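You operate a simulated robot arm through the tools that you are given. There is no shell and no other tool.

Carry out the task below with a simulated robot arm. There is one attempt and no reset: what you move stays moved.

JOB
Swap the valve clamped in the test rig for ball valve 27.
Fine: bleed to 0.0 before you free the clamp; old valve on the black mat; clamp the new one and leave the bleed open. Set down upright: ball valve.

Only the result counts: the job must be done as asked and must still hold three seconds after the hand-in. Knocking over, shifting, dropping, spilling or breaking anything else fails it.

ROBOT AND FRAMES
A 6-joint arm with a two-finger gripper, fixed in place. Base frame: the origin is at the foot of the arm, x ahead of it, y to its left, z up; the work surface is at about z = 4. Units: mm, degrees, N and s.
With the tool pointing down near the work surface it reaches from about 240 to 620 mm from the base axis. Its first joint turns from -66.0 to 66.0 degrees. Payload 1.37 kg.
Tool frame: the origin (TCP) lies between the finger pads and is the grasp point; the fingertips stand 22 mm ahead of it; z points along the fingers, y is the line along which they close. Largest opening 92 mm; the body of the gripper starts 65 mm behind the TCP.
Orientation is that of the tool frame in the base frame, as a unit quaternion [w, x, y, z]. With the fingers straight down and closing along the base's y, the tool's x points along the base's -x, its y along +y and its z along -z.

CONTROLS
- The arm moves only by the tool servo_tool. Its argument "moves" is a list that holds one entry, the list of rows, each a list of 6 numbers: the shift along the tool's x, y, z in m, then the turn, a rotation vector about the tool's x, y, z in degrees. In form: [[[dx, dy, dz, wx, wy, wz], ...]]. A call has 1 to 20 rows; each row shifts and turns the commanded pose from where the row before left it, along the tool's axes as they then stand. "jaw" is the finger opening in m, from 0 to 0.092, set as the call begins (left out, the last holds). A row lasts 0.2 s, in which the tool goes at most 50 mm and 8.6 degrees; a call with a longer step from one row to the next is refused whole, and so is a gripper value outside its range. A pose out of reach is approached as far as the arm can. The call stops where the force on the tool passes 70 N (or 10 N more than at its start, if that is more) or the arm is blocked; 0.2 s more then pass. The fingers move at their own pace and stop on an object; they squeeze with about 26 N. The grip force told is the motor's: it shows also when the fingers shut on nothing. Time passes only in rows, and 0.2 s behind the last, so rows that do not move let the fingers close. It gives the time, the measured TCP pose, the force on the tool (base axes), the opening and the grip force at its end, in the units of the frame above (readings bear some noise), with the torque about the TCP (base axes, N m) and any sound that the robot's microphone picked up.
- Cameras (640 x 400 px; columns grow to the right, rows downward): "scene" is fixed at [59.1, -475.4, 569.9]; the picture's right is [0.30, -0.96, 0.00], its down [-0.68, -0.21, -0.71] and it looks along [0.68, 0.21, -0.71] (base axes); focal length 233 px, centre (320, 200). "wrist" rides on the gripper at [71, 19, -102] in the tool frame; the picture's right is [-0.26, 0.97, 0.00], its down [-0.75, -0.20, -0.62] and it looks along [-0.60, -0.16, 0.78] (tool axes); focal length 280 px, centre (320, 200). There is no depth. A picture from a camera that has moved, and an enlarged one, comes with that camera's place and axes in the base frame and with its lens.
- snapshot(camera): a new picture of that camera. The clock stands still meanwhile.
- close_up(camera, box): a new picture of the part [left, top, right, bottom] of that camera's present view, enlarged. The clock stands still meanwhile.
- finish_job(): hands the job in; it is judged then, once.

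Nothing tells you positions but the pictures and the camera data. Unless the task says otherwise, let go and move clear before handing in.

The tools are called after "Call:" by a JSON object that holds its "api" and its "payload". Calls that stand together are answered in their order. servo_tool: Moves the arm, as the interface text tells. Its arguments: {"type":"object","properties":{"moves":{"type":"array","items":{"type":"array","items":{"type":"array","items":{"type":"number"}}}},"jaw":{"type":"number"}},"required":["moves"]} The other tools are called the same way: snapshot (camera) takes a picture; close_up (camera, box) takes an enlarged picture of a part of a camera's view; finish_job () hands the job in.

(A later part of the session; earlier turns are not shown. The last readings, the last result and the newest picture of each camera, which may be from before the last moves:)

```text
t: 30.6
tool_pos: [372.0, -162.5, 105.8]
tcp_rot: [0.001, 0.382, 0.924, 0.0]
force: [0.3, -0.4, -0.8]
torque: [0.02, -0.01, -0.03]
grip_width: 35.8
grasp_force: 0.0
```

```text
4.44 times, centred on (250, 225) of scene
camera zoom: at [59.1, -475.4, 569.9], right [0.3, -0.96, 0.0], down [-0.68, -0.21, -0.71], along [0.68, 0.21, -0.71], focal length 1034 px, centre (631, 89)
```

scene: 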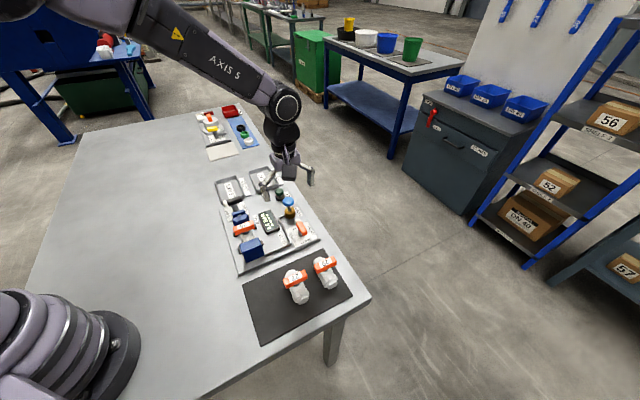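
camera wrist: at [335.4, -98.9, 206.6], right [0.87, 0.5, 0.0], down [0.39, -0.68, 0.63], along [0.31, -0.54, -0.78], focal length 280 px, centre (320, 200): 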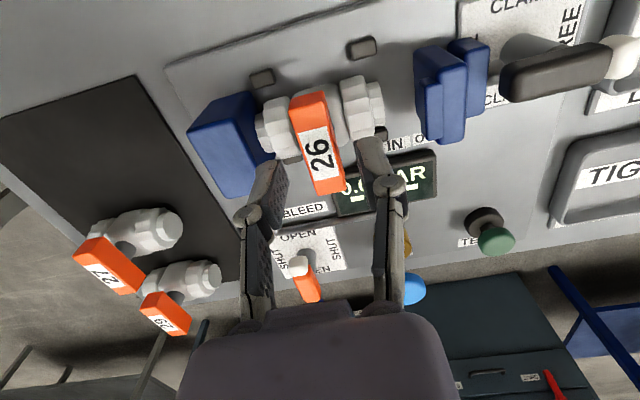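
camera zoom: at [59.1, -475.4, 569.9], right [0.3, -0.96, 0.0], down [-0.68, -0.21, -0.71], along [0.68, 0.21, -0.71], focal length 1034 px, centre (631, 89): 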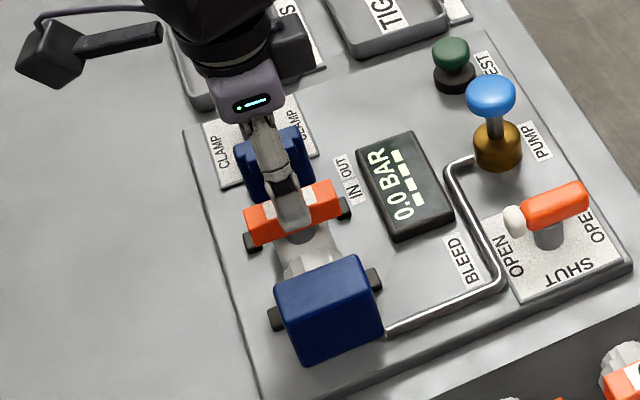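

Call:
{"api": "servo_tool", "payload": {"moves": [[[0, 0, 0.013, 0, 0, 0], [0, 0, 0.0125, 0, 0, 0], [0, 0, 0, 0, 0, 0]]], "jaw": 0.036}}

Call:
{"api": "snapshot", "payload": {"camera": "wrist"}}

Call:
{"api": "close_up", "payload": {"camera": "scene", "box": [215, 200, 275, 260]}}

```text
t: 31.4
tool_pos: [372.8, -162.9, 80.9]
tcp_rot: [0.001, 0.382, 0.924, 0.0]
force: [0.6, 0.2, 0.9]
torque: [0.01, 0.01, 0.01]
grip_width: 35.8
grasp_force: 0.2
```

```text
taken
camera wrist: at [335.5, -98.9, 181.9], right [0.87, 0.5, 0.0], down [0.39, -0.68, 0.63], along [0.31, -0.54, -0.78], focal length 280 px, centre (320, 200)
```

wrist: 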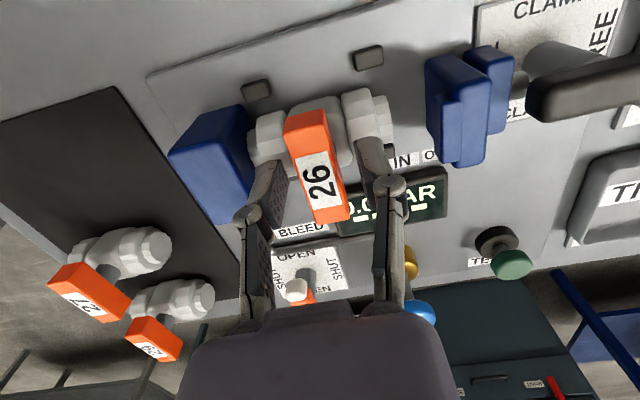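

```text
6.67 times, centred on (245, 230) of scene
camera zoom: at [59.1, -475.4, 569.9], right [0.3, -0.96, 0.0], down [-0.68, -0.21, -0.71], along [0.68, 0.21, -0.71], focal length 1552 px, centre (820, 0)
```

zoom: 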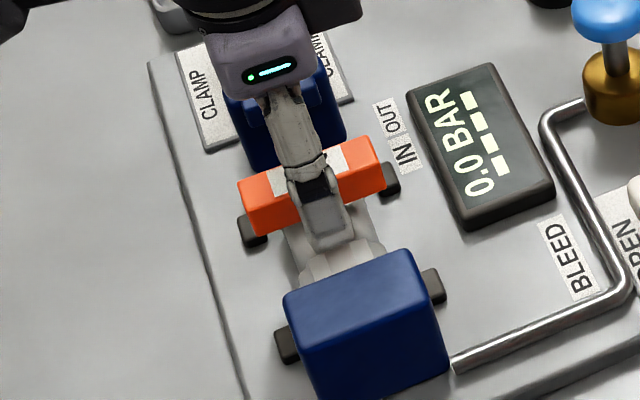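

Call:
{"api": "close_up", "payload": {"camera": "wrist", "box": [230, 70, 410, 240]}}

```text
2.35 times, centred on (320, 155) of wrist
camera zoom: at [335.5, -98.9, 181.9], right [0.87, 0.5, 0.0], down [0.39, -0.68, 0.63], along [0.31, -0.54, -0.78], focal length 660 px, centre (320, 306)
```

zoom: 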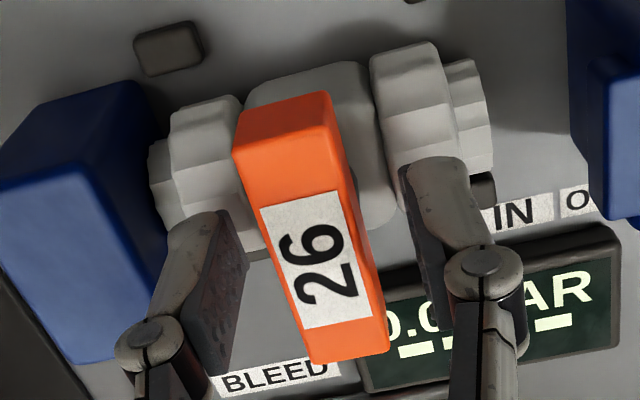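

The handle sits between the pads, so I'll close the jaws and check the grip.

Call:
{"api": "servo_tool", "payload": {"moves": [[[0, 0, 0, 0, 0, 0], [0, 0, 0, 0, 0, 0], [0, 0, 0, 0, 0, 0], [0, 0, 0, 0, 0, 0]]], "jaw": 0.0}}

Call:
{"api": "snapshot", "payload": {"camera": "wrist"}}

Call:
{"api": "close_up", "payload": {"camera": "scene", "box": [215, 200, 275, 260]}}

```text
t: 32.4
tool_pos: [371.0, -161.8, 81.7]
tcp_rot: [0.001, 0.383, 0.924, 0.0]
force: [-0.7, -0.4, 0.1]
torque: [0.01, -0.01, 0.02]
grip_width: 17.2
grasp_force: 25.8
```

```text
taken
camera wrist: at [335.5, -98.9, 182.0], right [0.87, 0.5, 0.0], down [0.39, -0.68, 0.63], along [0.31, -0.54, -0.78], focal length 280 px, centre (320, 200)
```

wrist: 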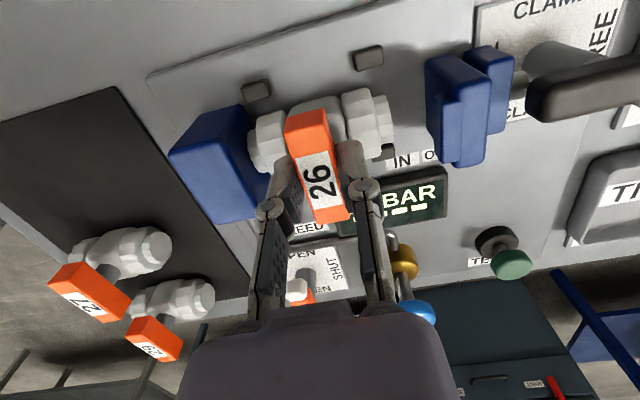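

```text
6.67 times, centred on (245, 230) of scene
camera zoom: at [59.1, -475.4, 569.9], right [0.3, -0.96, 0.0], down [-0.68, -0.21, -0.71], along [0.68, 0.21, -0.71], focal length 1552 px, centre (820, 0)
```

zoom: 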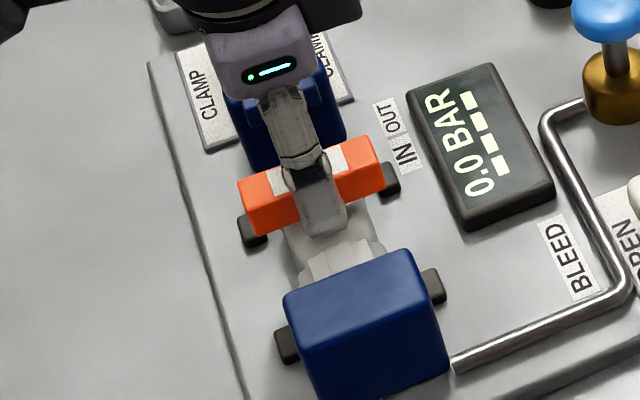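

Gripped at 17.2 mm. I'll ease the valve slightly away from the fixed block, then lift a little and check the force.

Call:
{"api": "servo_tool", "payload": {"moves": [[[0, 0.002, -0.001, 0, 0, 0], [0, 0.003, -0.002, 0, 0, 0], [0, 0.002, -0.005, 0, 0, 0], [0, 0, 0, 0, 0, 0]]], "jaw": 0.0}}

Call:
{"api": "snapshot", "payload": {"camera": "wrist"}}

Call:
{"api": "close_up", "payload": {"camera": "scene", "box": [215, 200, 275, 260]}}

```text
t: 33.4
tool_pos: [376.4, -157.4, 88.8]
tcp_rot: [0.001, 0.383, 0.924, 0.0]
force: [0.4, 0.8, -0.4]
torque: [0.0, 0.02, 0.0]
grip_width: 17.5
grasp_force: 25.9
```

```text
taken
camera wrist: at [340.2, -94.0, 189.8], right [0.87, 0.5, 0.0], down [0.39, -0.68, 0.63], along [0.31, -0.54, -0.78], focal length 280 px, centre (320, 200)
```

wrist: 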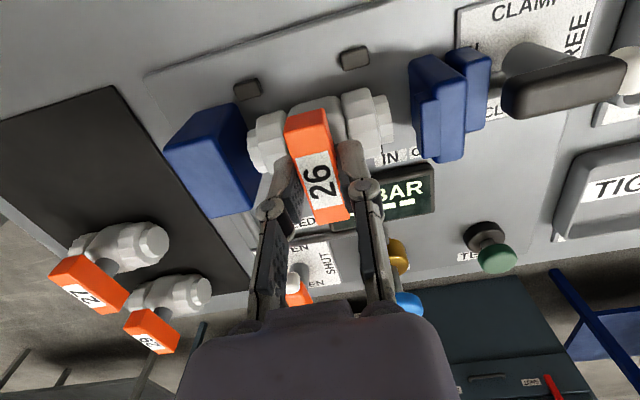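

```text
6.67 times, centred on (245, 230) of scene
camera zoom: at [59.1, -475.4, 569.9], right [0.3, -0.96, 0.0], down [-0.68, -0.21, -0.71], along [0.68, 0.21, -0.71], focal length 1552 px, centre (820, 0)
```

zoom: 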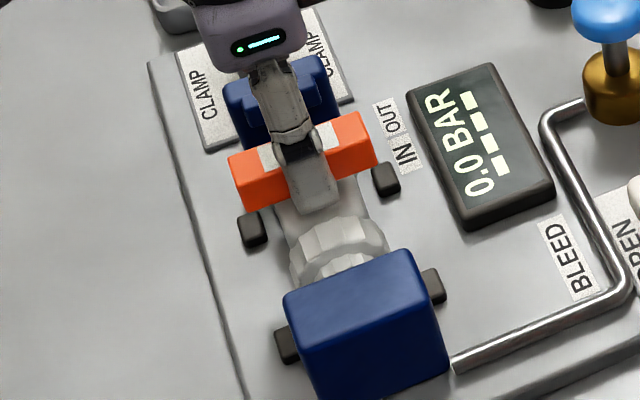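

The valve came along freely. Next I lift it high and carry it over the empty end of the black mat, near (228,-296).

Call:
{"api": "servo_tool", "payload": {"moves": [[[0, 0, -0.02, 0, 0, 0], [0, 0, -0.03, 0, 0, 0], [0, 0, -0.032, 0, 0, 0], [0.001, -0.0254, 0, 0, 0, 0], [0.001, -0.0254, 0, 0, 0, 0], [0.001, -0.0254, 0, 0, 0, 0], [0.001, -0.0254, 0, 0, 0, 0], [0.001, -0.0254, 0, 0, 0, 0], [0.001, -0.0254, 0, 0, 0, 0], [0.001, -0.0254, 0, 0, 0, 0], [0.001, -0.0254, 0, 0, 0, 0], [0, 0, 0, 0, 0, 0]]], "jaw": 0.0}}

Call:
{"api": "snapshot", "payload": {"camera": "wrist"}}

Call:
{"api": "snapshot", "payload": {"camera": "scene"}}

```text
t: 36.0
tool_pos: [227.6, -295.7, 169.9]
tcp_rot: [0.001, 0.383, 0.924, 0.0]
force: [-0.5, 0.8, -1.2]
torque: [0.0, -0.02, 0.02]
grip_width: 17.6
grasp_force: 26.3
```

```text
taken
camera wrist: at [190.5, -232.8, 271.7], right [0.87, 0.5, 0.0], down [0.39, -0.68, 0.63], along [0.31, -0.54, -0.78], focal length 280 px, centre (320, 200)
```

wrist: 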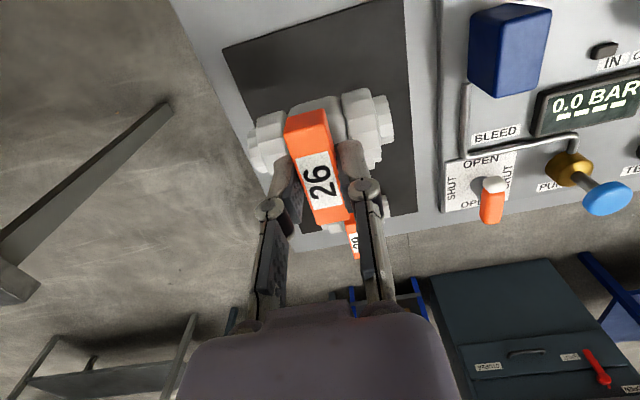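

```text
taken
```

scene: 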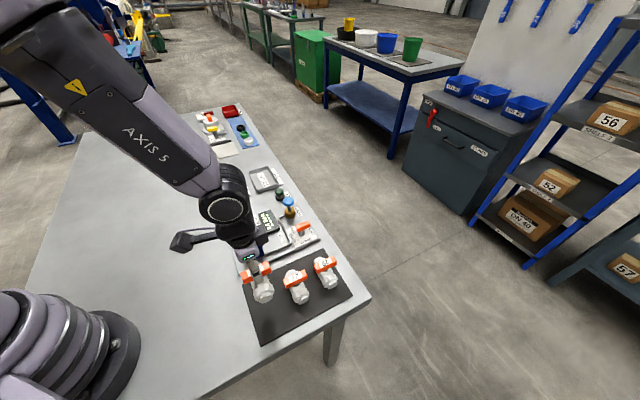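

The valve is held upright above the free end of the mat, well apart from valve 27. I'll lower it most of the way.

Call:
{"api": "servo_tool", "payload": {"moves": [[[0, 0, 0.025, 0, 0, 0], [0, 0, 0.025, 0, 0, 0], [0, 0, 0.02, 0, 0, 0], [0, 0, 0.015, 0, 0, 0], [0, 0, 0, 0, 0, 0]]], "jaw": 0.0}}

Call:
{"api": "close_up", "payload": {"camera": "scene", "box": [235, 240, 345, 330]}}

Call:
{"api": "snapshot", "payload": {"camera": "wrist"}}

```text
t: 37.2
tool_pos: [226.9, -295.5, 84.9]
tcp_rot: [0.0, 0.383, 0.924, 0.0]
force: [-0.3, -0.4, -2.2]
torque: [-0.03, -0.01, -0.01]
grip_width: 17.7
grasp_force: 25.7
```

```text
4.44 times, centred on (290, 285) of scene
camera zoom: at [59.1, -475.4, 569.9], right [0.3, -0.96, 0.0], down [-0.68, -0.21, -0.71], along [0.68, 0.21, -0.71], focal length 1034 px, centre (453, -178)
```

zoom: 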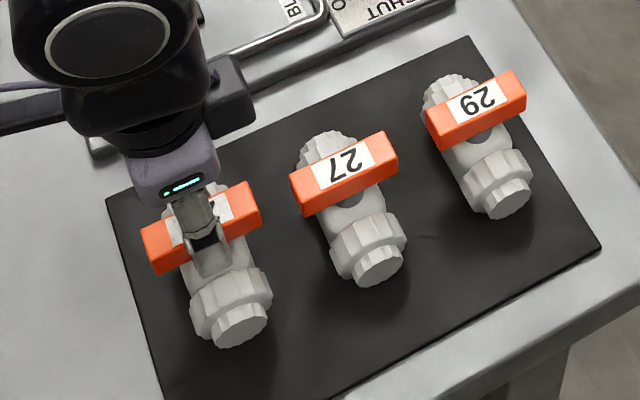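

```text
taken
camera wrist: at [191.4, -231.6, 186.1], right [0.87, 0.5, 0.0], down [0.39, -0.68, 0.63], along [0.31, -0.54, -0.78], focal length 280 px, centre (320, 200)
```

wrist: 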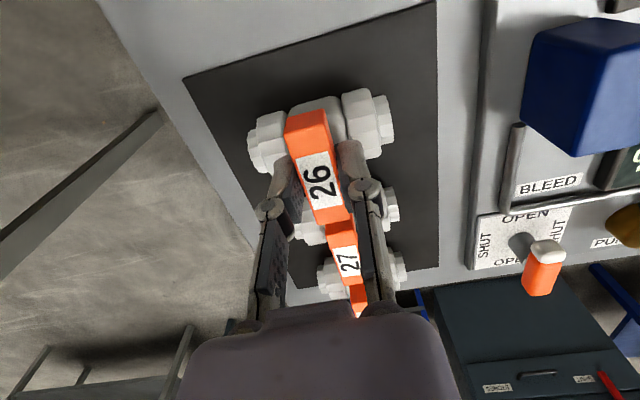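

Call:
{"api": "servo_tool", "payload": {"moves": [[[0, 0, 0.003, 0, 0, 0], [0, 0, 0.002, 0, 0, 0], [0, 0, 0, 0, 0, 0]]], "jaw": 0.0}}

Call:
{"api": "servo_tool", "payload": {"moves": [[[0, 0, 0.002, 0, 0, 0], [0, 0, 0, 0, 0, 0]]], "jaw": 0.0}}

```text
t: 38.0
tool_pos: [227.6, -294.4, 80.2]
tcp_rot: [0.0, 0.382, 0.924, 0.0]
force: [-0.1, -0.1, -0.5]
torque: [0.01, 0.0, 0.0]
grip_width: 17.6
grasp_force: 25.5
```

```text
t: 38.6
tool_pos: [227.2, -294.1, 79.7]
tcp_rot: [0.001, 0.383, 0.924, -0.001]
force: [-0.6, 0.2, -2.2]
torque: [-0.02, -0.01, -0.06]
grip_width: 17.5
grasp_force: 26.3
```

Call:
{"api": "servo_tool", "payload": {"moves": [[[0, 0, 0.002, 0, 0, 0], [0, 0, 0, 0, 0, 0]]], "jaw": 0.0}}

Call:
{"api": "snapshot", "payload": {"camera": "wrist"}}

Call:
{"api": "close_up", "payload": {"camera": "scene", "box": [235, 240, 345, 330]}}

```text
t: 39.2
tool_pos: [227.0, -296.2, 77.5]
tcp_rot: [0.001, 0.383, 0.924, 0.0]
force: [-0.5, 0.2, -1.3]
torque: [0.0, 0.0, 0.0]
grip_width: 17.5
grasp_force: 26.3
```

```text
taken
camera wrist: at [190.7, -232.0, 177.8], right [0.87, 0.5, 0.0], down [0.39, -0.68, 0.63], along [0.31, -0.54, -0.78], focal length 280 px, centre (320, 200)
```

wrist: 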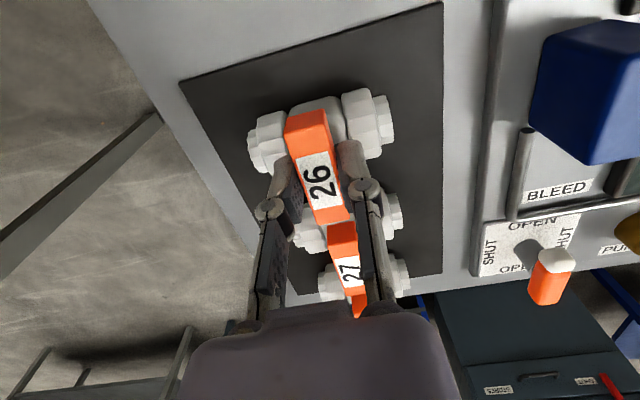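

```text
4.44 times, centred on (290, 285) of scene
camera zoom: at [59.1, -475.4, 569.9], right [0.3, -0.96, 0.0], down [-0.68, -0.21, -0.71], along [0.68, 0.21, -0.71], focal length 1034 px, centre (453, -178)
```

zoom: 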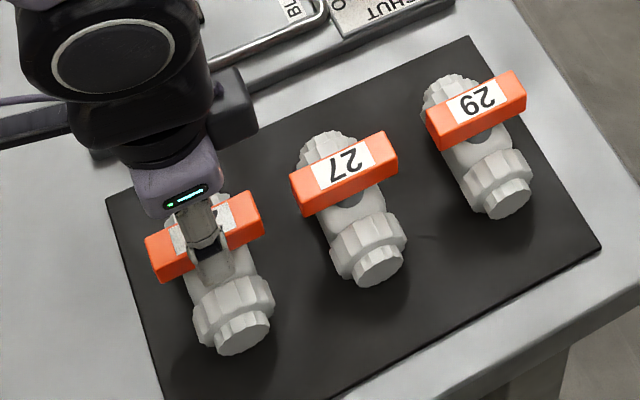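

No contact yet. I'll keep lowering in 2 mm steps.

Call:
{"api": "servo_tool", "payload": {"moves": [[[0, 0, 0.002, 0, 0, 0], [0, 0, 0, 0, 0, 0]]], "jaw": 0.0}}

Call:
{"api": "servo_tool", "payload": {"moves": [[[0, 0, 0.0015, 0, 0, 0], [0, 0, 0, 0, 0, 0]]], "jaw": 0.0}}

Call:
{"api": "servo_tool", "payload": {"moves": [[[0, 0, 0.0015, 0, 0, 0], [0, 0, 0, 0, 0, 0]]], "jaw": 0.0}}

```text
t: 39.8
tool_pos: [226.5, -295.8, 74.8]
tcp_rot: [0.001, 0.383, 0.924, -0.001]
force: [0.6, 0.5, -1.0]
torque: [0.0, 0.01, -0.01]
grip_width: 17.3
grasp_force: 26.0
```

```text
t: 40.4
tool_pos: [226.8, -295.0, 73.0]
tcp_rot: [0.001, 0.382, 0.924, 0.0]
force: [-0.5, 0.4, -2.0]
torque: [0.02, 0.0, 0.01]
grip_width: 17.3
grasp_force: 25.8
```

```text
t: 41.0
tool_pos: [227.1, -294.6, 73.6]
tcp_rot: [0.002, 0.383, 0.924, -0.001]
force: [-4.9, 8.3, 40.1]
torque: [0.33, 0.22, 0.0]
grip_width: 17.4
grasp_force: 26.1
```

Contact: the mat pushes back at 40 N. I'll back off 1 mm to relieve the load, confirm, then release.

Call:
{"api": "servo_tool", "payload": {"moves": [[[0, 0, -0.001, 0, 0, 0], [0, 0, 0, 0, 0, 0]]], "jaw": 0.0}}

Call:
{"api": "close_up", "payload": {"camera": "scene", "box": [235, 240, 345, 330]}}

Call:
{"api": "snapshot", "payload": {"camera": "wrist"}}

```text
t: 41.6
tool_pos: [227.3, -295.5, 73.1]
tcp_rot: [0.002, 0.382, 0.924, -0.001]
force: [-0.6, 5.1, 25.3]
torque: [0.08, -0.01, 0.03]
grip_width: 17.5
grasp_force: 26.6
```

```text
4.44 times, centred on (290, 285) of scene
camera zoom: at [59.0, -475.4, 570.0], right [0.3, -0.96, 0.0], down [-0.68, -0.21, -0.71], along [0.68, 0.21, -0.71], focal length 1034 px, centre (453, -178)
```

zoom: 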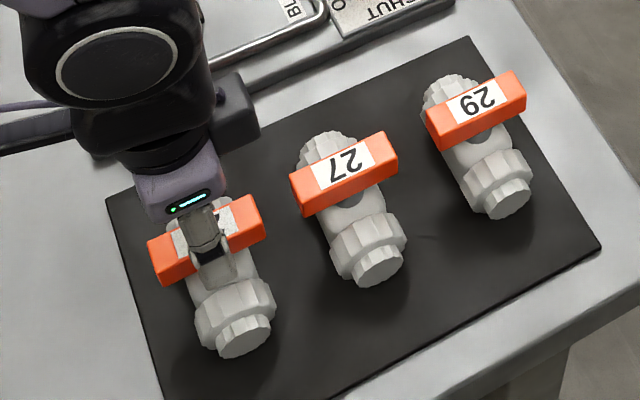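

```text
taken
camera wrist: at [190.7, -232.3, 173.6], right [0.87, 0.5, 0.0], down [0.39, -0.68, 0.63], along [0.31, -0.54, -0.78], focal length 280 px, centre (320, 200)
```

wrist: 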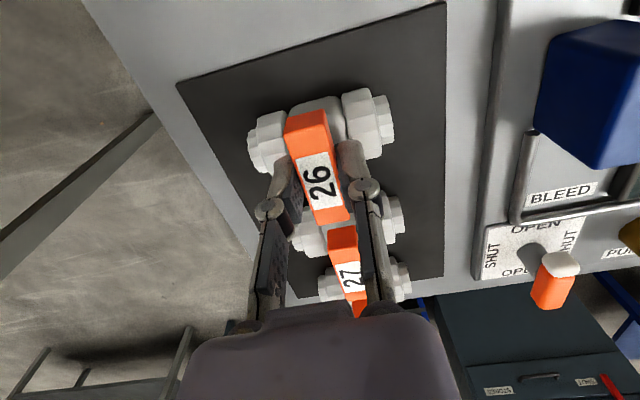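

Call:
{"api": "servo_tool", "payload": {"moves": [[[0, 0, -0.0013, 0, 0, 0], [0, 0, 0, 0, 0, 0]]], "jaw": 0.0}}

```text
t: 42.2
tool_pos: [227.4, -295.1, 73.1]
tcp_rot: [0.001, 0.383, 0.924, 0.0]
force: [0.1, -0.2, -1.6]
torque: [-0.01, 0.01, 0.01]
grip_width: 17.6
grasp_force: 25.7
```

Call:
{"api": "servo_tool", "payload": {"moves": [[[0, 0, 0.0006, 0, 0, 0], [0, 0, 0, 0, 0, 0]]], "jaw": 0.0}}

Call:
{"api": "snapshot", "payload": {"camera": "wrist"}}

```text
t: 42.8
tool_pos: [227.8, -295.1, 72.7]
tcp_rot: [0.001, 0.383, 0.924, -0.001]
force: [-0.6, 0.1, -2.6]
torque: [0.01, 0.01, -0.01]
grip_width: 17.4
grasp_force: 26.3
```

```text
taken
camera wrist: at [190.5, -232.0, 174.4], right [0.87, 0.5, 0.0], down [0.39, -0.68, 0.63], along [0.31, -0.54, -0.78], focal length 280 px, centre (320, 200)
```

wrist: 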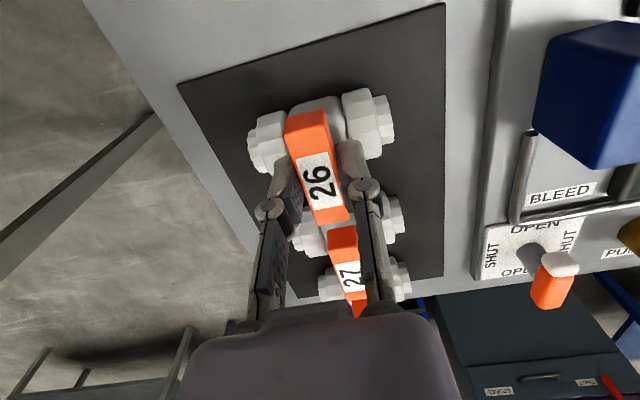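

Call:
{"api": "servo_tool", "payload": {"moves": [[[0, 0, 0.0004, 0, 0, 0], [0, 0, 0, 0, 0, 0]]], "jaw": 0.0}}

```text
t: 43.4
tool_pos: [227.3, -296.1, 74.0]
tcp_rot: [0.001, 0.383, 0.924, 0.0]
force: [0.7, 0.8, -1.7]
torque: [0.0, 0.0, -0.03]
grip_width: 17.4
grasp_force: 25.8
```

Call:
{"api": "servo_tool", "payload": {"moves": [[[0, 0, 0.0004, 0, 0, 0], [0, 0, 0, 0, 0, 0]]], "jaw": 0.0}}

```text
t: 44.0
tool_pos: [227.7, -295.6, 73.2]
tcp_rot: [0.001, 0.384, 0.923, -0.001]
force: [0.5, 0.2, 2.0]
torque: [-0.05, -0.01, 0.03]
grip_width: 17.5
grasp_force: 26.1
```

There is light contact now (+2 N). I'll open the jaws and rise straight up.

Call:
{"api": "servo_tool", "payload": {"moves": [[[0, 0, 0, 0, 0, 0], [0, 0, 0, 0, 0, 0], [0, 0, 0, 0, 0, 0]]], "jaw": 0.036}}

Call:
{"api": "snapshot", "payload": {"camera": "wrist"}}

Call:
{"api": "servo_tool", "payload": {"moves": [[[0, 0, -0.01, 0, 0, 0], [0, 0, -0.02, 0, 0, 0], [0, 0, -0.03, 0, 0, 0], [0, 0, -0.03, 0, 0, 0], [0, 0, 0, 0, 0, 0]]], "jaw": 0.036}}

Call:
{"api": "snapshot", "payload": {"camera": "wrist"}}

Call:
{"api": "close_up", "payload": {"camera": "scene", "box": [235, 240, 345, 330]}}

```text
t: 44.8
tool_pos: [225.9, -294.2, 72.5]
tcp_rot: [0.001, 0.383, 0.924, 0.0]
force: [-0.1, -0.3, 0.2]
torque: [0.03, -0.01, -0.01]
grip_width: 35.8
grasp_force: 0.1
```

```text
taken
camera wrist: at [190.4, -232.0, 173.6], right [0.87, 0.5, 0.0], down [0.39, -0.68, 0.63], along [0.31, -0.54, -0.78], focal length 280 px, centre (320, 200)
```

wrist: 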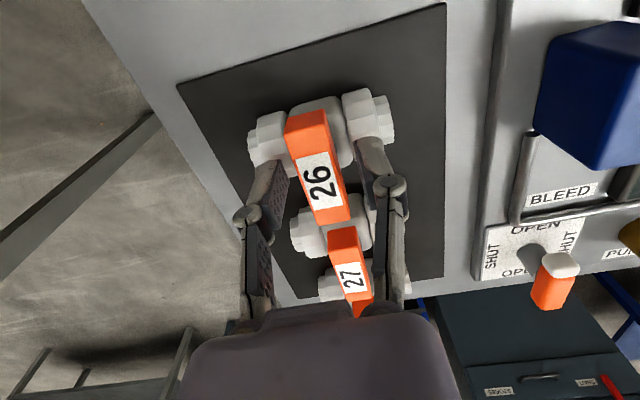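

```text
t: 46.0
tool_pos: [228.6, -295.2, 163.0]
tcp_rot: [0.001, 0.383, 0.924, 0.0]
force: [0.5, 0.9, -0.1]
torque: [-0.01, 0.02, -0.02]
grip_width: 36.1
grasp_force: 0.1
```

```text
taken
camera wrist: at [191.0, -231.9, 263.3], right [0.87, 0.5, 0.0], down [0.39, -0.68, 0.63], along [0.31, -0.54, -0.78], focal length 280 px, centre (320, 200)
```

wrist: 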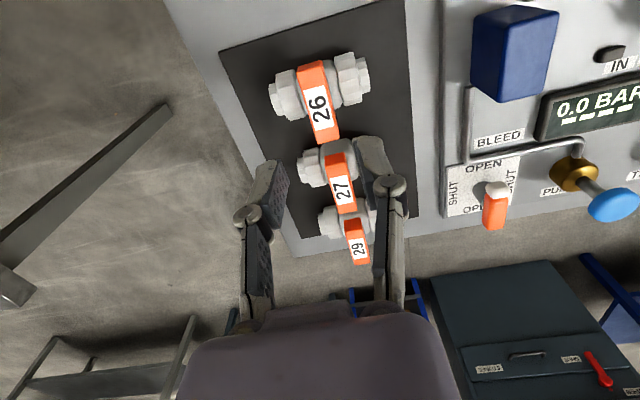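

```text
4.44 times, centred on (290, 285) of scene
camera zoom: at [59.1, -475.4, 569.9], right [0.3, -0.96, 0.0], down [-0.68, -0.21, -0.71], along [0.68, 0.21, -0.71], focal length 1034 px, centre (453, -178)
```

zoom: 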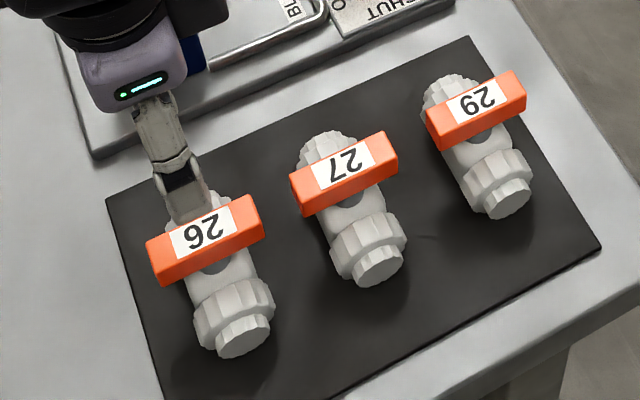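

Valve 26 stands upright on the mat. Next I move above valve 27 at height and look.

Call:
{"api": "servo_tool", "payload": {"moves": [[[-0.036, 0, 0, 0, 0, 0], [-0.036, 0, 0, 0, 0, 0], [0, 0, 0.02, 0, 0, 0], [0, 0, 0, 0, 0, 0]]], "jaw": 0.036}}

Call:
{"api": "snapshot", "payload": {"camera": "wrist"}}

Call:
{"api": "close_up", "payload": {"camera": "wrist", "box": [220, 30, 420, 190]}}

```text
t: 47.0
tool_pos: [278.2, -346.1, 142.0]
tcp_rot: [0.001, 0.383, 0.924, -0.001]
force: [-0.5, -0.2, 0.1]
torque: [-0.02, 0.01, -0.01]
grip_width: 36.0
grasp_force: 0.1
```

```text
taken
camera wrist: at [241.9, -282.8, 243.0], right [0.87, 0.5, 0.0], down [0.39, -0.68, 0.63], along [0.31, -0.54, -0.78], focal length 280 px, centre (320, 200)
```

wrist: 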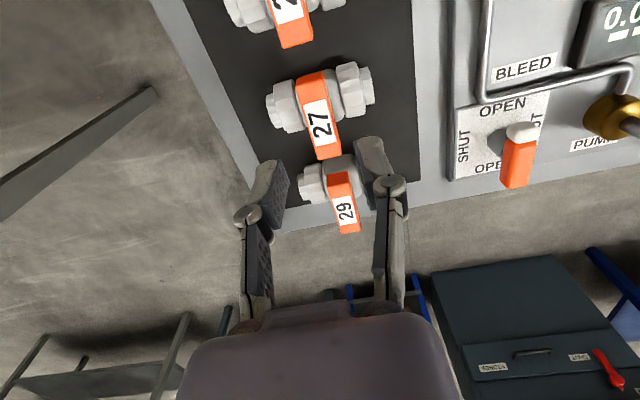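

```text
2.50 times, centred on (320, 110) of wrist
camera zoom: at [241.9, -282.8, 243.0], right [0.87, 0.5, 0.0], down [0.39, -0.68, 0.63], along [0.31, -0.54, -0.78], focal length 701 px, centre (320, 425)
```

zoom: 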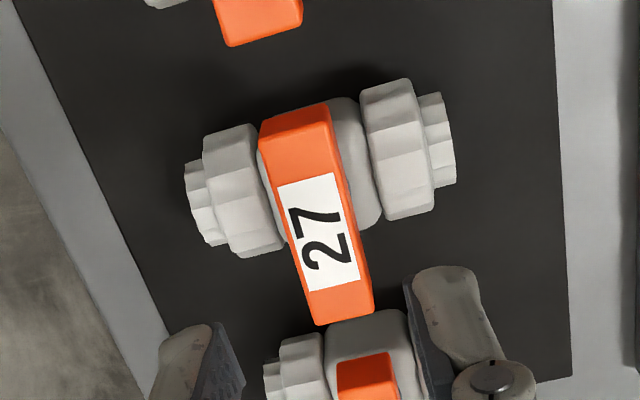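

Valve 27's handle is aligned with the gripper, centred about 1.7 mm farther along the mat. I'll line up, lower partway and check.

Call:
{"api": "servo_tool", "payload": {"moves": [[[-0.0017, 0.0003, 0, 0, 0, 0], [0, 0, 0.022, 0, 0, 0], [0, 0, 0.022, 0, 0, 0], [0, 0, 0, 0, 0, 0]]], "jaw": 0.036}}

Call:
{"api": "snapshot", "payload": {"camera": "wrist"}}

Call:
{"api": "close_up", "payload": {"camera": "scene", "box": [235, 240, 345, 330]}}

```text
t: 48.0
tool_pos: [280.3, -346.0, 99.3]
tcp_rot: [0.001, 0.382, 0.924, 0.0]
force: [0.4, -0.1, 0.6]
torque: [-0.01, 0.02, 0.01]
grip_width: 35.8
grasp_force: 0.0
```

```text
taken
camera wrist: at [243.3, -283.7, 198.8], right [0.87, 0.5, 0.0], down [0.39, -0.68, 0.63], along [0.31, -0.54, -0.78], focal length 280 px, centre (320, 200)
```

wrist: 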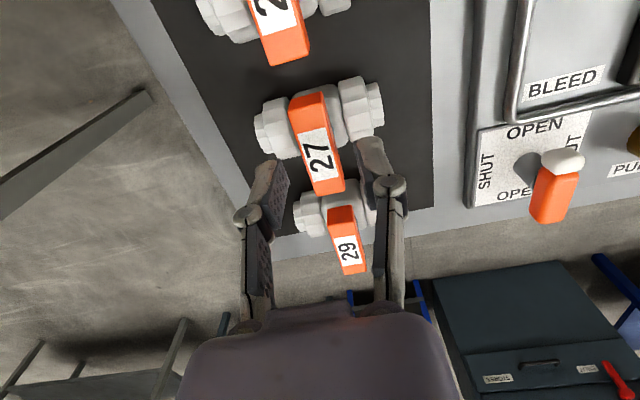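

```text
4.44 times, centred on (290, 285) of scene
camera zoom: at [59.1, -475.4, 569.9], right [0.3, -0.96, 0.0], down [-0.68, -0.21, -0.71], along [0.68, 0.21, -0.71], focal length 1034 px, centre (453, -178)
```

zoom: 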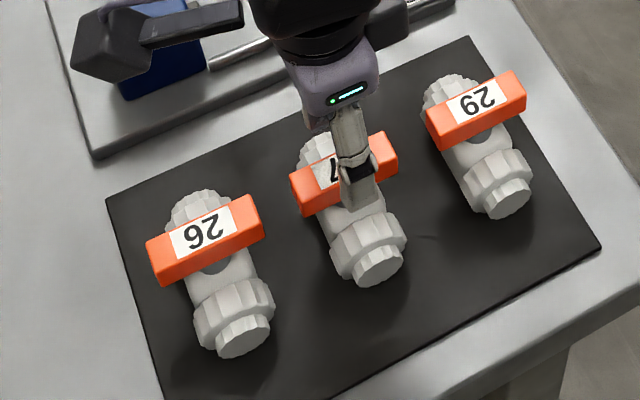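

Call:
{"api": "servo_tool", "payload": {"moves": [[[0, 0, 0.013, 0, 0, 0], [0, 0, 0.012, 0, 0, 0], [0, 0, 0, 0, 0, 0]]], "jaw": 0.036}}

Call:
{"api": "snapshot", "payload": {"camera": "wrist"}}

Call:
{"api": "close_up", "payload": {"camera": "wrist", "box": [230, 70, 410, 240]}}

```text
t: 48.8
tool_pos: [280.8, -347.1, 72.8]
tcp_rot: [0.001, 0.383, 0.924, 0.001]
force: [0.1, 0.1, 0.0]
torque: [-0.04, -0.03, -0.01]
grip_width: 36.0
grasp_force: 0.1
```

```text
taken
camera wrist: at [243.3, -283.5, 174.2], right [0.87, 0.5, 0.0], down [0.39, -0.68, 0.63], along [0.31, -0.54, -0.78], focal length 280 px, centre (320, 200)
```

wrist: 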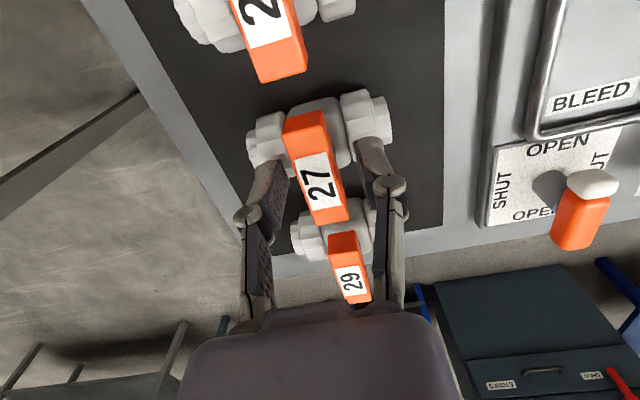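

```text
2.35 times, centred on (320, 155) of wrist
camera zoom: at [243.3, -283.5, 174.2], right [0.87, 0.5, 0.0], down [0.39, -0.68, 0.63], along [0.31, -0.54, -0.78], focal length 660 px, centre (320, 306)
```

zoom: 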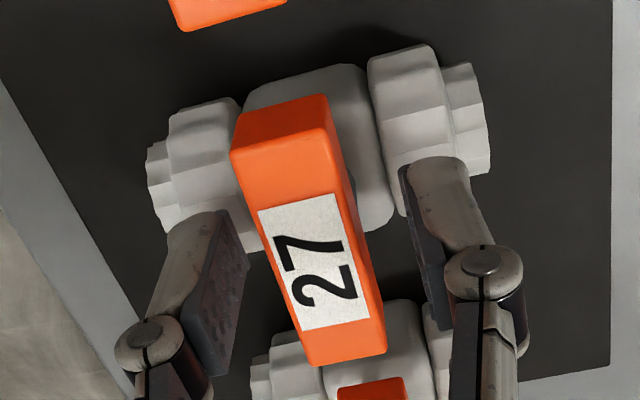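

This view matches the earlier grasp of valve 26 almost exactly. I'll close the jaws on it.

Call:
{"api": "servo_tool", "payload": {"moves": [[[0, 0, 0.0004, 0, 0, 0], [0, 0, 0, 0, 0, 0], [0, 0, 0, 0, 0, 0], [0, 0, 0, 0, 0, 0], [0, 0, 0, 0, 0, 0]]], "jaw": 0.0}}

Call:
{"api": "close_up", "payload": {"camera": "wrist", "box": [230, 70, 410, 240]}}

```text
t: 50.0
tool_pos: [279.2, -348.5, 73.7]
tcp_rot: [0.001, 0.384, 0.923, -0.001]
force: [-2.6, -1.7, 6.8]
torque: [0.06, 0.06, 0.0]
grip_width: 17.6
grasp_force: 26.0
```

```text
2.35 times, centred on (320, 155) of wrist
camera zoom: at [243.2, -283.7, 174.0], right [0.87, 0.5, 0.0], down [0.39, -0.68, 0.63], along [0.31, -0.54, -0.78], focal length 660 px, centre (320, 306)
```

zoom: 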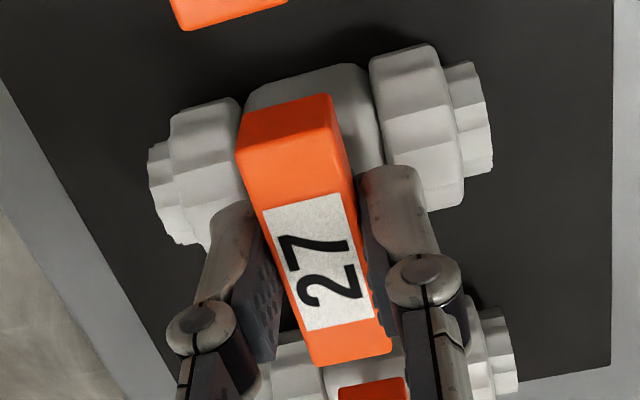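

Valve 27 is gripped (17.6 mm). I'll lift it and carry it high over the rig, along the reverse of the removal path.

Call:
{"api": "servo_tool", "payload": {"moves": [[[0, 0, -0.005, 0, 0, 0], [0, 0, -0.02, 0, 0, 0], [0, 0, -0.035, 0, 0, 0], [0, 0, -0.038, 0, 0, 0], [0, 0, 0, 0, 0, 0]]], "jaw": 0.0}}

Call:
{"api": "servo_tool", "payload": {"moves": [[[0.00728, 0.02252, 0, 0, 0, 0], [0.00728, 0.02252, 0, 0, 0, 0], [0.00728, 0.02252, 0, 0, 0, 0], [0.00728, 0.02252, 0, 0, 0, 0], [0.00728, 0.02252, 0, 0, 0, 0], [0.00728, 0.02252, 0, 0, 0, 0], [0.00728, 0.02252, 0, 0, 0, 0], [0.00728, 0.02252, 0, 0, 0, 0], [0.00728, 0.02252, 0, 0, 0, 0], [0, 0, 0, 0, 0, 0]]], "jaw": 0.0}}

Call:
{"api": "snapshot", "payload": {"camera": "wrist"}}

Call:
{"api": "snapshot", "payload": {"camera": "scene"}}

```text
t: 51.2
tool_pos: [278.9, -346.8, 173.7]
tcp_rot: [0.001, 0.382, 0.924, 0.0]
force: [0.4, 0.9, -1.8]
torque: [-0.02, 0.01, 0.03]
grip_width: 17.5
grasp_force: 26.1
```

```text
t: 53.4
tool_pos: [377.3, -158.6, 172.3]
tcp_rot: [0.001, 0.383, 0.924, 0.0]
force: [-0.3, 0.2, -2.0]
torque: [0.03, -0.04, 0.01]
grip_width: 17.6
grasp_force: 25.9
```

```text
taken
camera wrist: at [339.8, -94.2, 272.5], right [0.87, 0.5, 0.0], down [0.39, -0.68, 0.63], along [0.31, -0.54, -0.78], focal length 280 px, centre (320, 200)
```

wrist: 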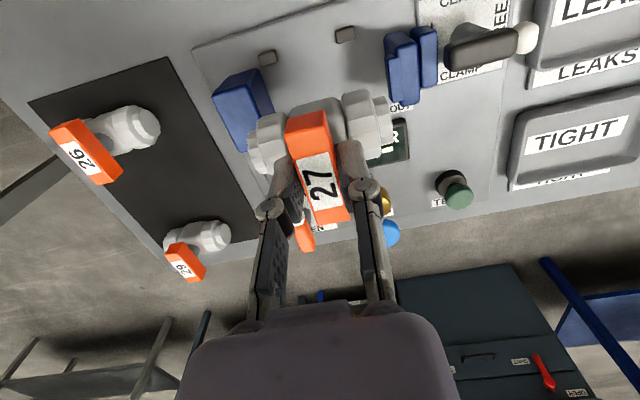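

```text
taken
```

scene: 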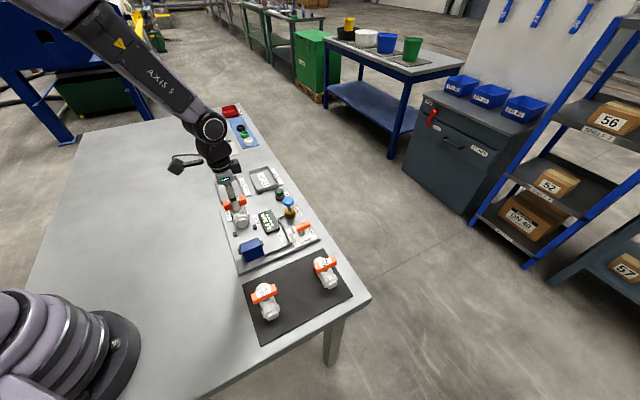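

Call:
{"api": "servo_tool", "payload": {"moves": [[[0.0, 0.0004, 0.025, 0, 0, 0], [0, 0, 0.025, 0, 0, 0], [0, 0, 0.018, 0, 0, 0], [0, 0, 0.0125, 0, 0, 0], [0, 0, 0, 0, 0, 0]]], "jaw": 0.0}}

Call:
{"api": "snapshot", "payload": {"camera": "wrist"}}

Call:
{"api": "close_up", "payload": {"camera": "wrist", "box": [200, 50, 440, 200]}}

Call:
{"api": "close_up", "payload": {"camera": "scene", "box": [215, 195, 285, 265]}}

```text
t: 54.6
tool_pos: [375.9, -158.9, 90.7]
tcp_rot: [0.001, 0.382, 0.924, -0.001]
force: [0.9, -0.2, -1.4]
torque: [-0.01, -0.02, 0.0]
grip_width: 17.6
grasp_force: 25.4
```

```text
taken
camera wrist: at [340.1, -94.2, 191.6], right [0.87, 0.5, 0.0], down [0.39, -0.68, 0.63], along [0.31, -0.54, -0.78], focal length 280 px, centre (320, 200)
```

wrist: 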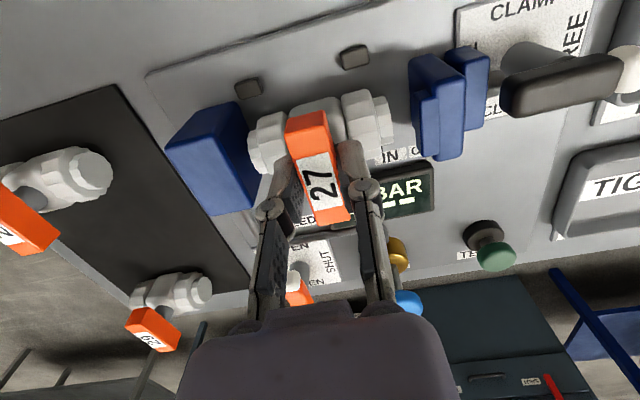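

```text
2.67 times, centred on (320, 125) of wrist
camera zoom: at [340.1, -94.2, 191.6], right [0.87, 0.5, 0.0], down [0.39, -0.68, 0.63], along [0.31, -0.54, -0.78], focal length 748 px, centre (320, 400)
```

zoom: 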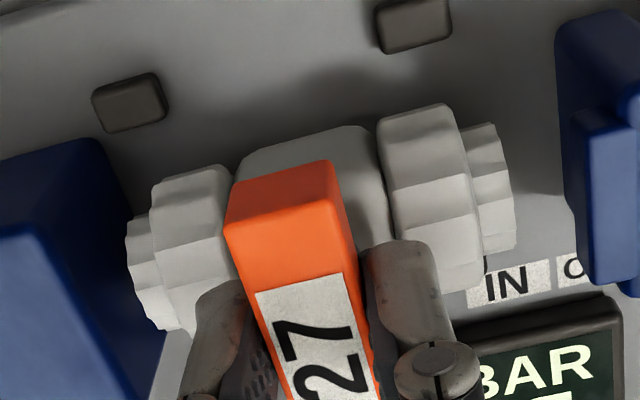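

```text
5.71 times, centred on (250, 230) of scene
camera zoom: at [59.1, -475.4, 569.9], right [0.3, -0.96, 0.0], down [-0.68, -0.21, -0.71], along [0.68, 0.21, -0.71], focal length 1330 px, centre (720, 29)
```

zoom: 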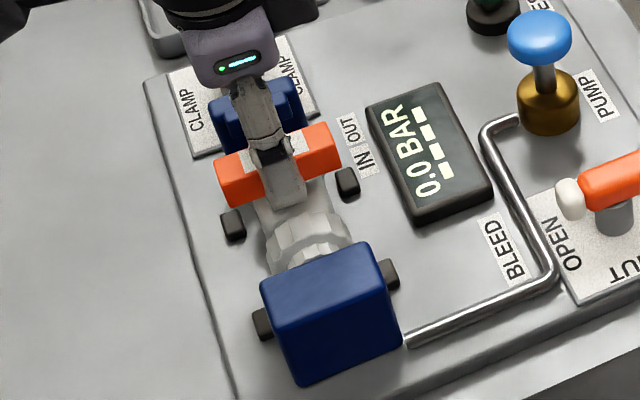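

The position matches the removal path. Now I reverse it, easing down and back toward the fixed block in small steps while I watch the force.

Call:
{"api": "servo_tool", "payload": {"moves": [[[0, -0.001, 0.003, 0, 0, 0], [0, -0.001, 0.003, 0, 0, 0], [0, 0, 0, 0, 0, 0]]], "jaw": 0.0}}

Call:
{"api": "servo_tool", "payload": {"moves": [[[0, -0.0025, 0.0015, 0, 0, 0], [0, 0, 0, 0, 0, 0]]], "jaw": 0.0}}

Call:
{"api": "snapshot", "payload": {"camera": "wrist"}}

```text
t: 55.4
tool_pos: [375.9, -158.3, 85.4]
tcp_rot: [0.001, 0.383, 0.924, 0.0]
force: [0.0, 0.1, -2.5]
torque: [0.02, 0.0, 0.01]
grip_width: 17.5
grasp_force: 26.2
```

```text
t: 56.0
tool_pos: [371.9, -160.2, 83.4]
tcp_rot: [0.001, 0.383, 0.924, 0.0]
force: [0.0, -0.4, -1.0]
torque: [0.02, -0.02, 0.04]
grip_width: 17.5
grasp_force: 25.9
```

```text
taken
camera wrist: at [336.4, -97.4, 184.0], right [0.87, 0.5, 0.0], down [0.39, -0.68, 0.63], along [0.31, -0.54, -0.78], focal length 280 px, centre (320, 200)
```

wrist: 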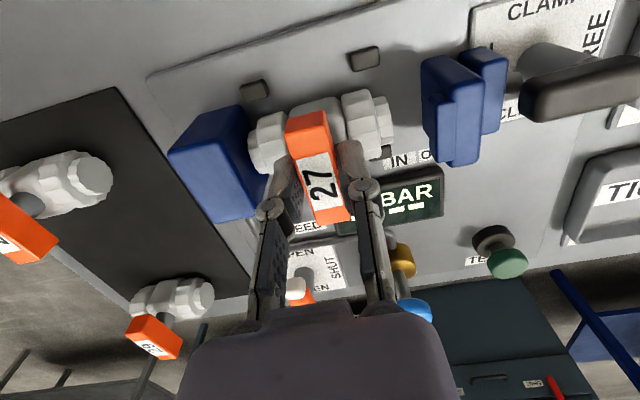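

Call:
{"api": "servo_tool", "payload": {"moves": [[[0, -0.0006, 0.0012, 0, 0, 0], [0, 0, 0, 0, 0, 0]]], "jaw": 0.0}}

Call:
{"api": "servo_tool", "payload": {"moves": [[[0, 0, 0.0005, 0, 0, 0], [0, 0, 0, 0, 0, 0]]], "jaw": 0.0}}

Call:
{"api": "servo_tool", "payload": {"moves": [[[0, 0, 0.0004, 0, 0, 0], [0, 0, 0, 0, 0, 0]]], "jaw": 0.0}}

Call:
{"api": "snapshot", "payload": {"camera": "wrist"}}

```text
t: 56.6
tool_pos: [372.5, -160.8, 82.4]
tcp_rot: [0.001, 0.383, 0.924, -0.001]
force: [0.0, 0.9, -1.9]
torque: [0.01, -0.01, -0.01]
grip_width: 17.5
grasp_force: 25.9
```

```text
t: 57.2
tool_pos: [373.2, -161.4, 80.1]
tcp_rot: [0.001, 0.383, 0.924, 0.0]
force: [-0.1, -0.5, -1.8]
torque: [0.02, -0.03, -0.01]
grip_width: 17.2
grasp_force: 26.2
```

```text
t: 57.8
tool_pos: [372.1, -160.6, 80.9]
tcp_rot: [0.001, 0.382, 0.924, 0.0]
force: [-1.7, 0.8, 6.1]
torque: [0.09, 0.0, 0.06]
grip_width: 17.4
grasp_force: 25.7
```

```text
taken
camera wrist: at [336.1, -97.7, 182.0], right [0.87, 0.5, 0.0], down [0.39, -0.68, 0.63], along [0.31, -0.54, -0.78], focal length 280 px, centre (320, 200)
```

wrist: 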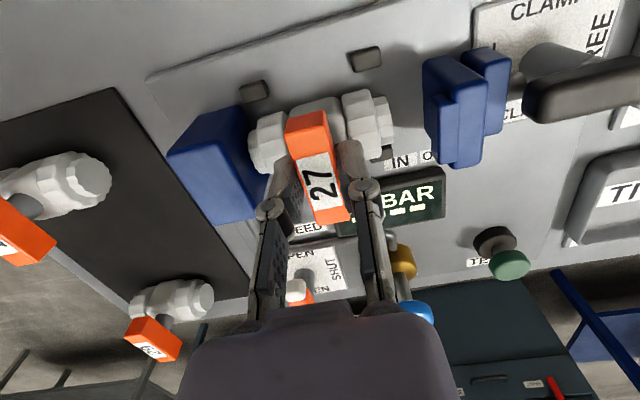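

It's seated: light contact at the same height where valve 26 rested. I'll nudge it back 1 mm toward the block, then release and rise.

Call:
{"api": "servo_tool", "payload": {"moves": [[[0, -0.001, 0, 0, 0, 0], [0, 0, 0, 0, 0, 0]]], "jaw": 0.0}}

Call:
{"api": "servo_tool", "payload": {"moves": [[[0, 0, 0, 0, 0, 0], [0, 0, 0, 0, 0, 0], [0, 0, 0, 0, 0, 0]]], "jaw": 0.036}}

Call:
{"api": "snapshot", "payload": {"camera": "wrist"}}

Call:
{"api": "close_up", "payload": {"camera": "scene", "box": [215, 195, 285, 265]}}

```text
t: 58.4
tool_pos: [371.6, -161.1, 81.9]
tcp_rot: [0.001, 0.383, 0.924, -0.001]
force: [1.6, 0.6, 2.8]
torque: [0.0, -0.04, 0.01]
grip_width: 17.4
grasp_force: 26.1
```

```text
t: 59.2
tool_pos: [371.2, -162.1, 80.4]
tcp_rot: [0.001, 0.382, 0.924, -0.001]
force: [0.3, 0.4, 0.2]
torque: [-0.03, 0.01, -0.02]
grip_width: 36.2
grasp_force: 0.0
```

```text
taken
camera wrist: at [335.3, -98.4, 181.9], right [0.87, 0.5, 0.0], down [0.39, -0.68, 0.63], along [0.31, -0.54, -0.78], focal length 280 px, centre (320, 200)
```

wrist: 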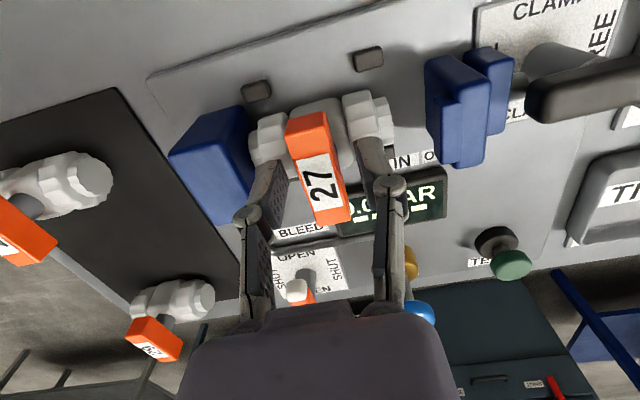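

```text
5.71 times, centred on (250, 230) of scene
camera zoom: at [59.1, -475.4, 569.9], right [0.3, -0.96, 0.0], down [-0.68, -0.21, -0.71], along [0.68, 0.21, -0.71], focal length 1330 px, centre (720, 29)
```

zoom: 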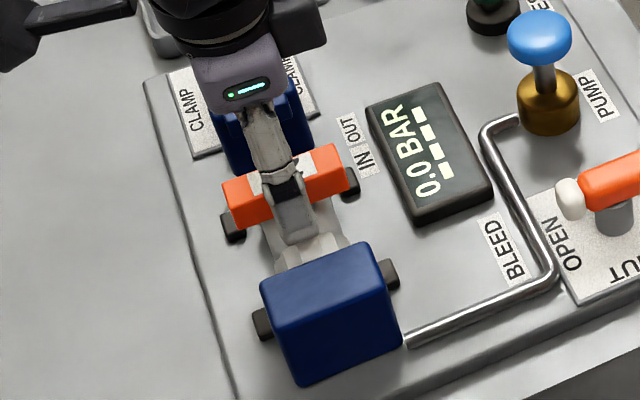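

Valve 27 sits in place. I'll rise clear, turn the gripper square to the clamp lever (now along FREE), and move above it.

Call:
{"api": "servo_tool", "payload": {"moves": [[[0, 0, -0.01, 0, 0, 0], [0, 0, -0.03, 0, 0, 0], [0, 0, -0.04, 0, 0, 0], [0, 0, -0.038, 0, 0, 0], [0, 0, 0, 0, 0, -7.5], [0, 0, 0, 0, 0, -7.5], [0, 0, 0, 0, 0, -7.5], [0, 0, 0, 0, 0, -7.5], [0, 0, 0, 0, 0, -7.5], [0, 0, 0, 0, 0, -7.5], [0, 0, 0, 0, 0, -7.5], [0, 0, 0, 0, 0, -7.5], [0, 0, 0, 0, 0, -7.5], [0, 0, 0, 0, 0, -7.5], [0, 0, 0, 0, 0, -7.5], [0, 0, 0, 0, 0, -7.5], [0, 0, 0, 0, 0, 0]]], "jaw": 0.036}}

Call:
{"api": "snapshot", "payload": {"camera": "wrist"}}

Call:
{"api": "close_up", "payload": {"camera": "wrist", "box": [220, 0, 420, 160]}}

Call:
{"api": "close_up", "payload": {"camera": "scene", "box": [215, 195, 285, 265]}}

```text
t: 62.8
tool_pos: [372.6, -161.1, 199.3]
tcp_rot: [0.0, -0.383, 0.924, -0.001]
force: [0.1, 0.0, -0.2]
torque: [-0.02, -0.05, 0.01]
grip_width: 36.2
grasp_force: 0.0
```

```text
taken
camera wrist: at [308.6, -198.5, 300.2], right [-0.5, 0.87, 0.0], down [0.68, 0.39, 0.63], along [0.54, 0.31, -0.78], focal length 280 px, centre (320, 200)
```

wrist: 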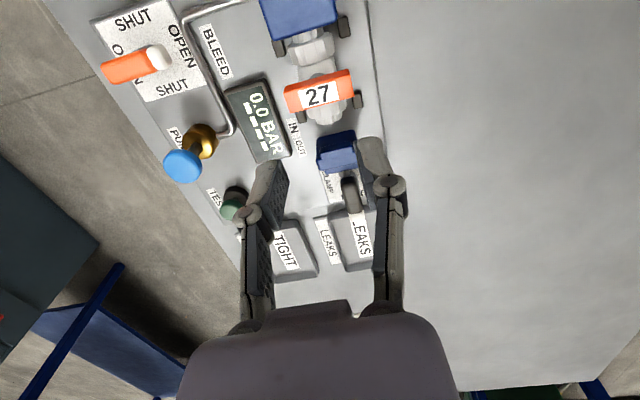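

```text
2.50 times, centred on (320, 80) of wrist
camera zoom: at [308.6, -198.5, 300.2], right [-0.5, 0.87, 0.0], down [0.68, 0.39, 0.63], along [0.54, 0.31, -0.78], focal length 701 px, centre (320, 500)
```

zoom: 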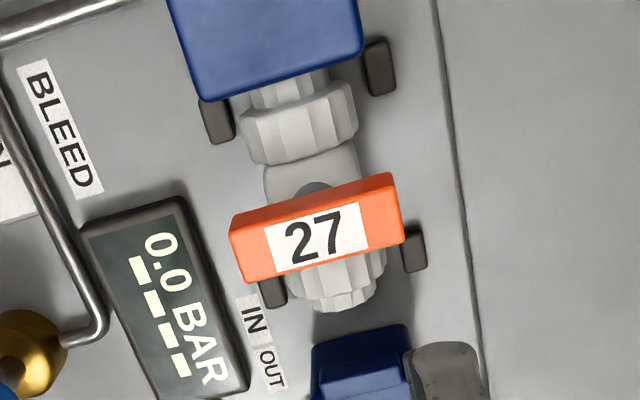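

```text
5.71 times, centred on (250, 230) of scene
camera zoom: at [59.1, -475.4, 569.9], right [0.3, -0.96, 0.0], down [-0.68, -0.21, -0.71], along [0.68, 0.21, -0.71], focal length 1330 px, centre (720, 29)
```

zoom: 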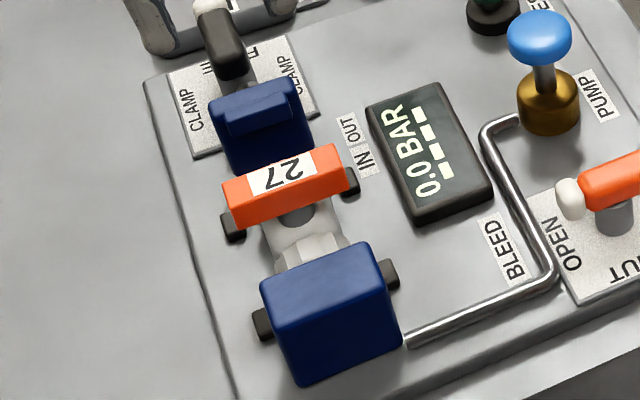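

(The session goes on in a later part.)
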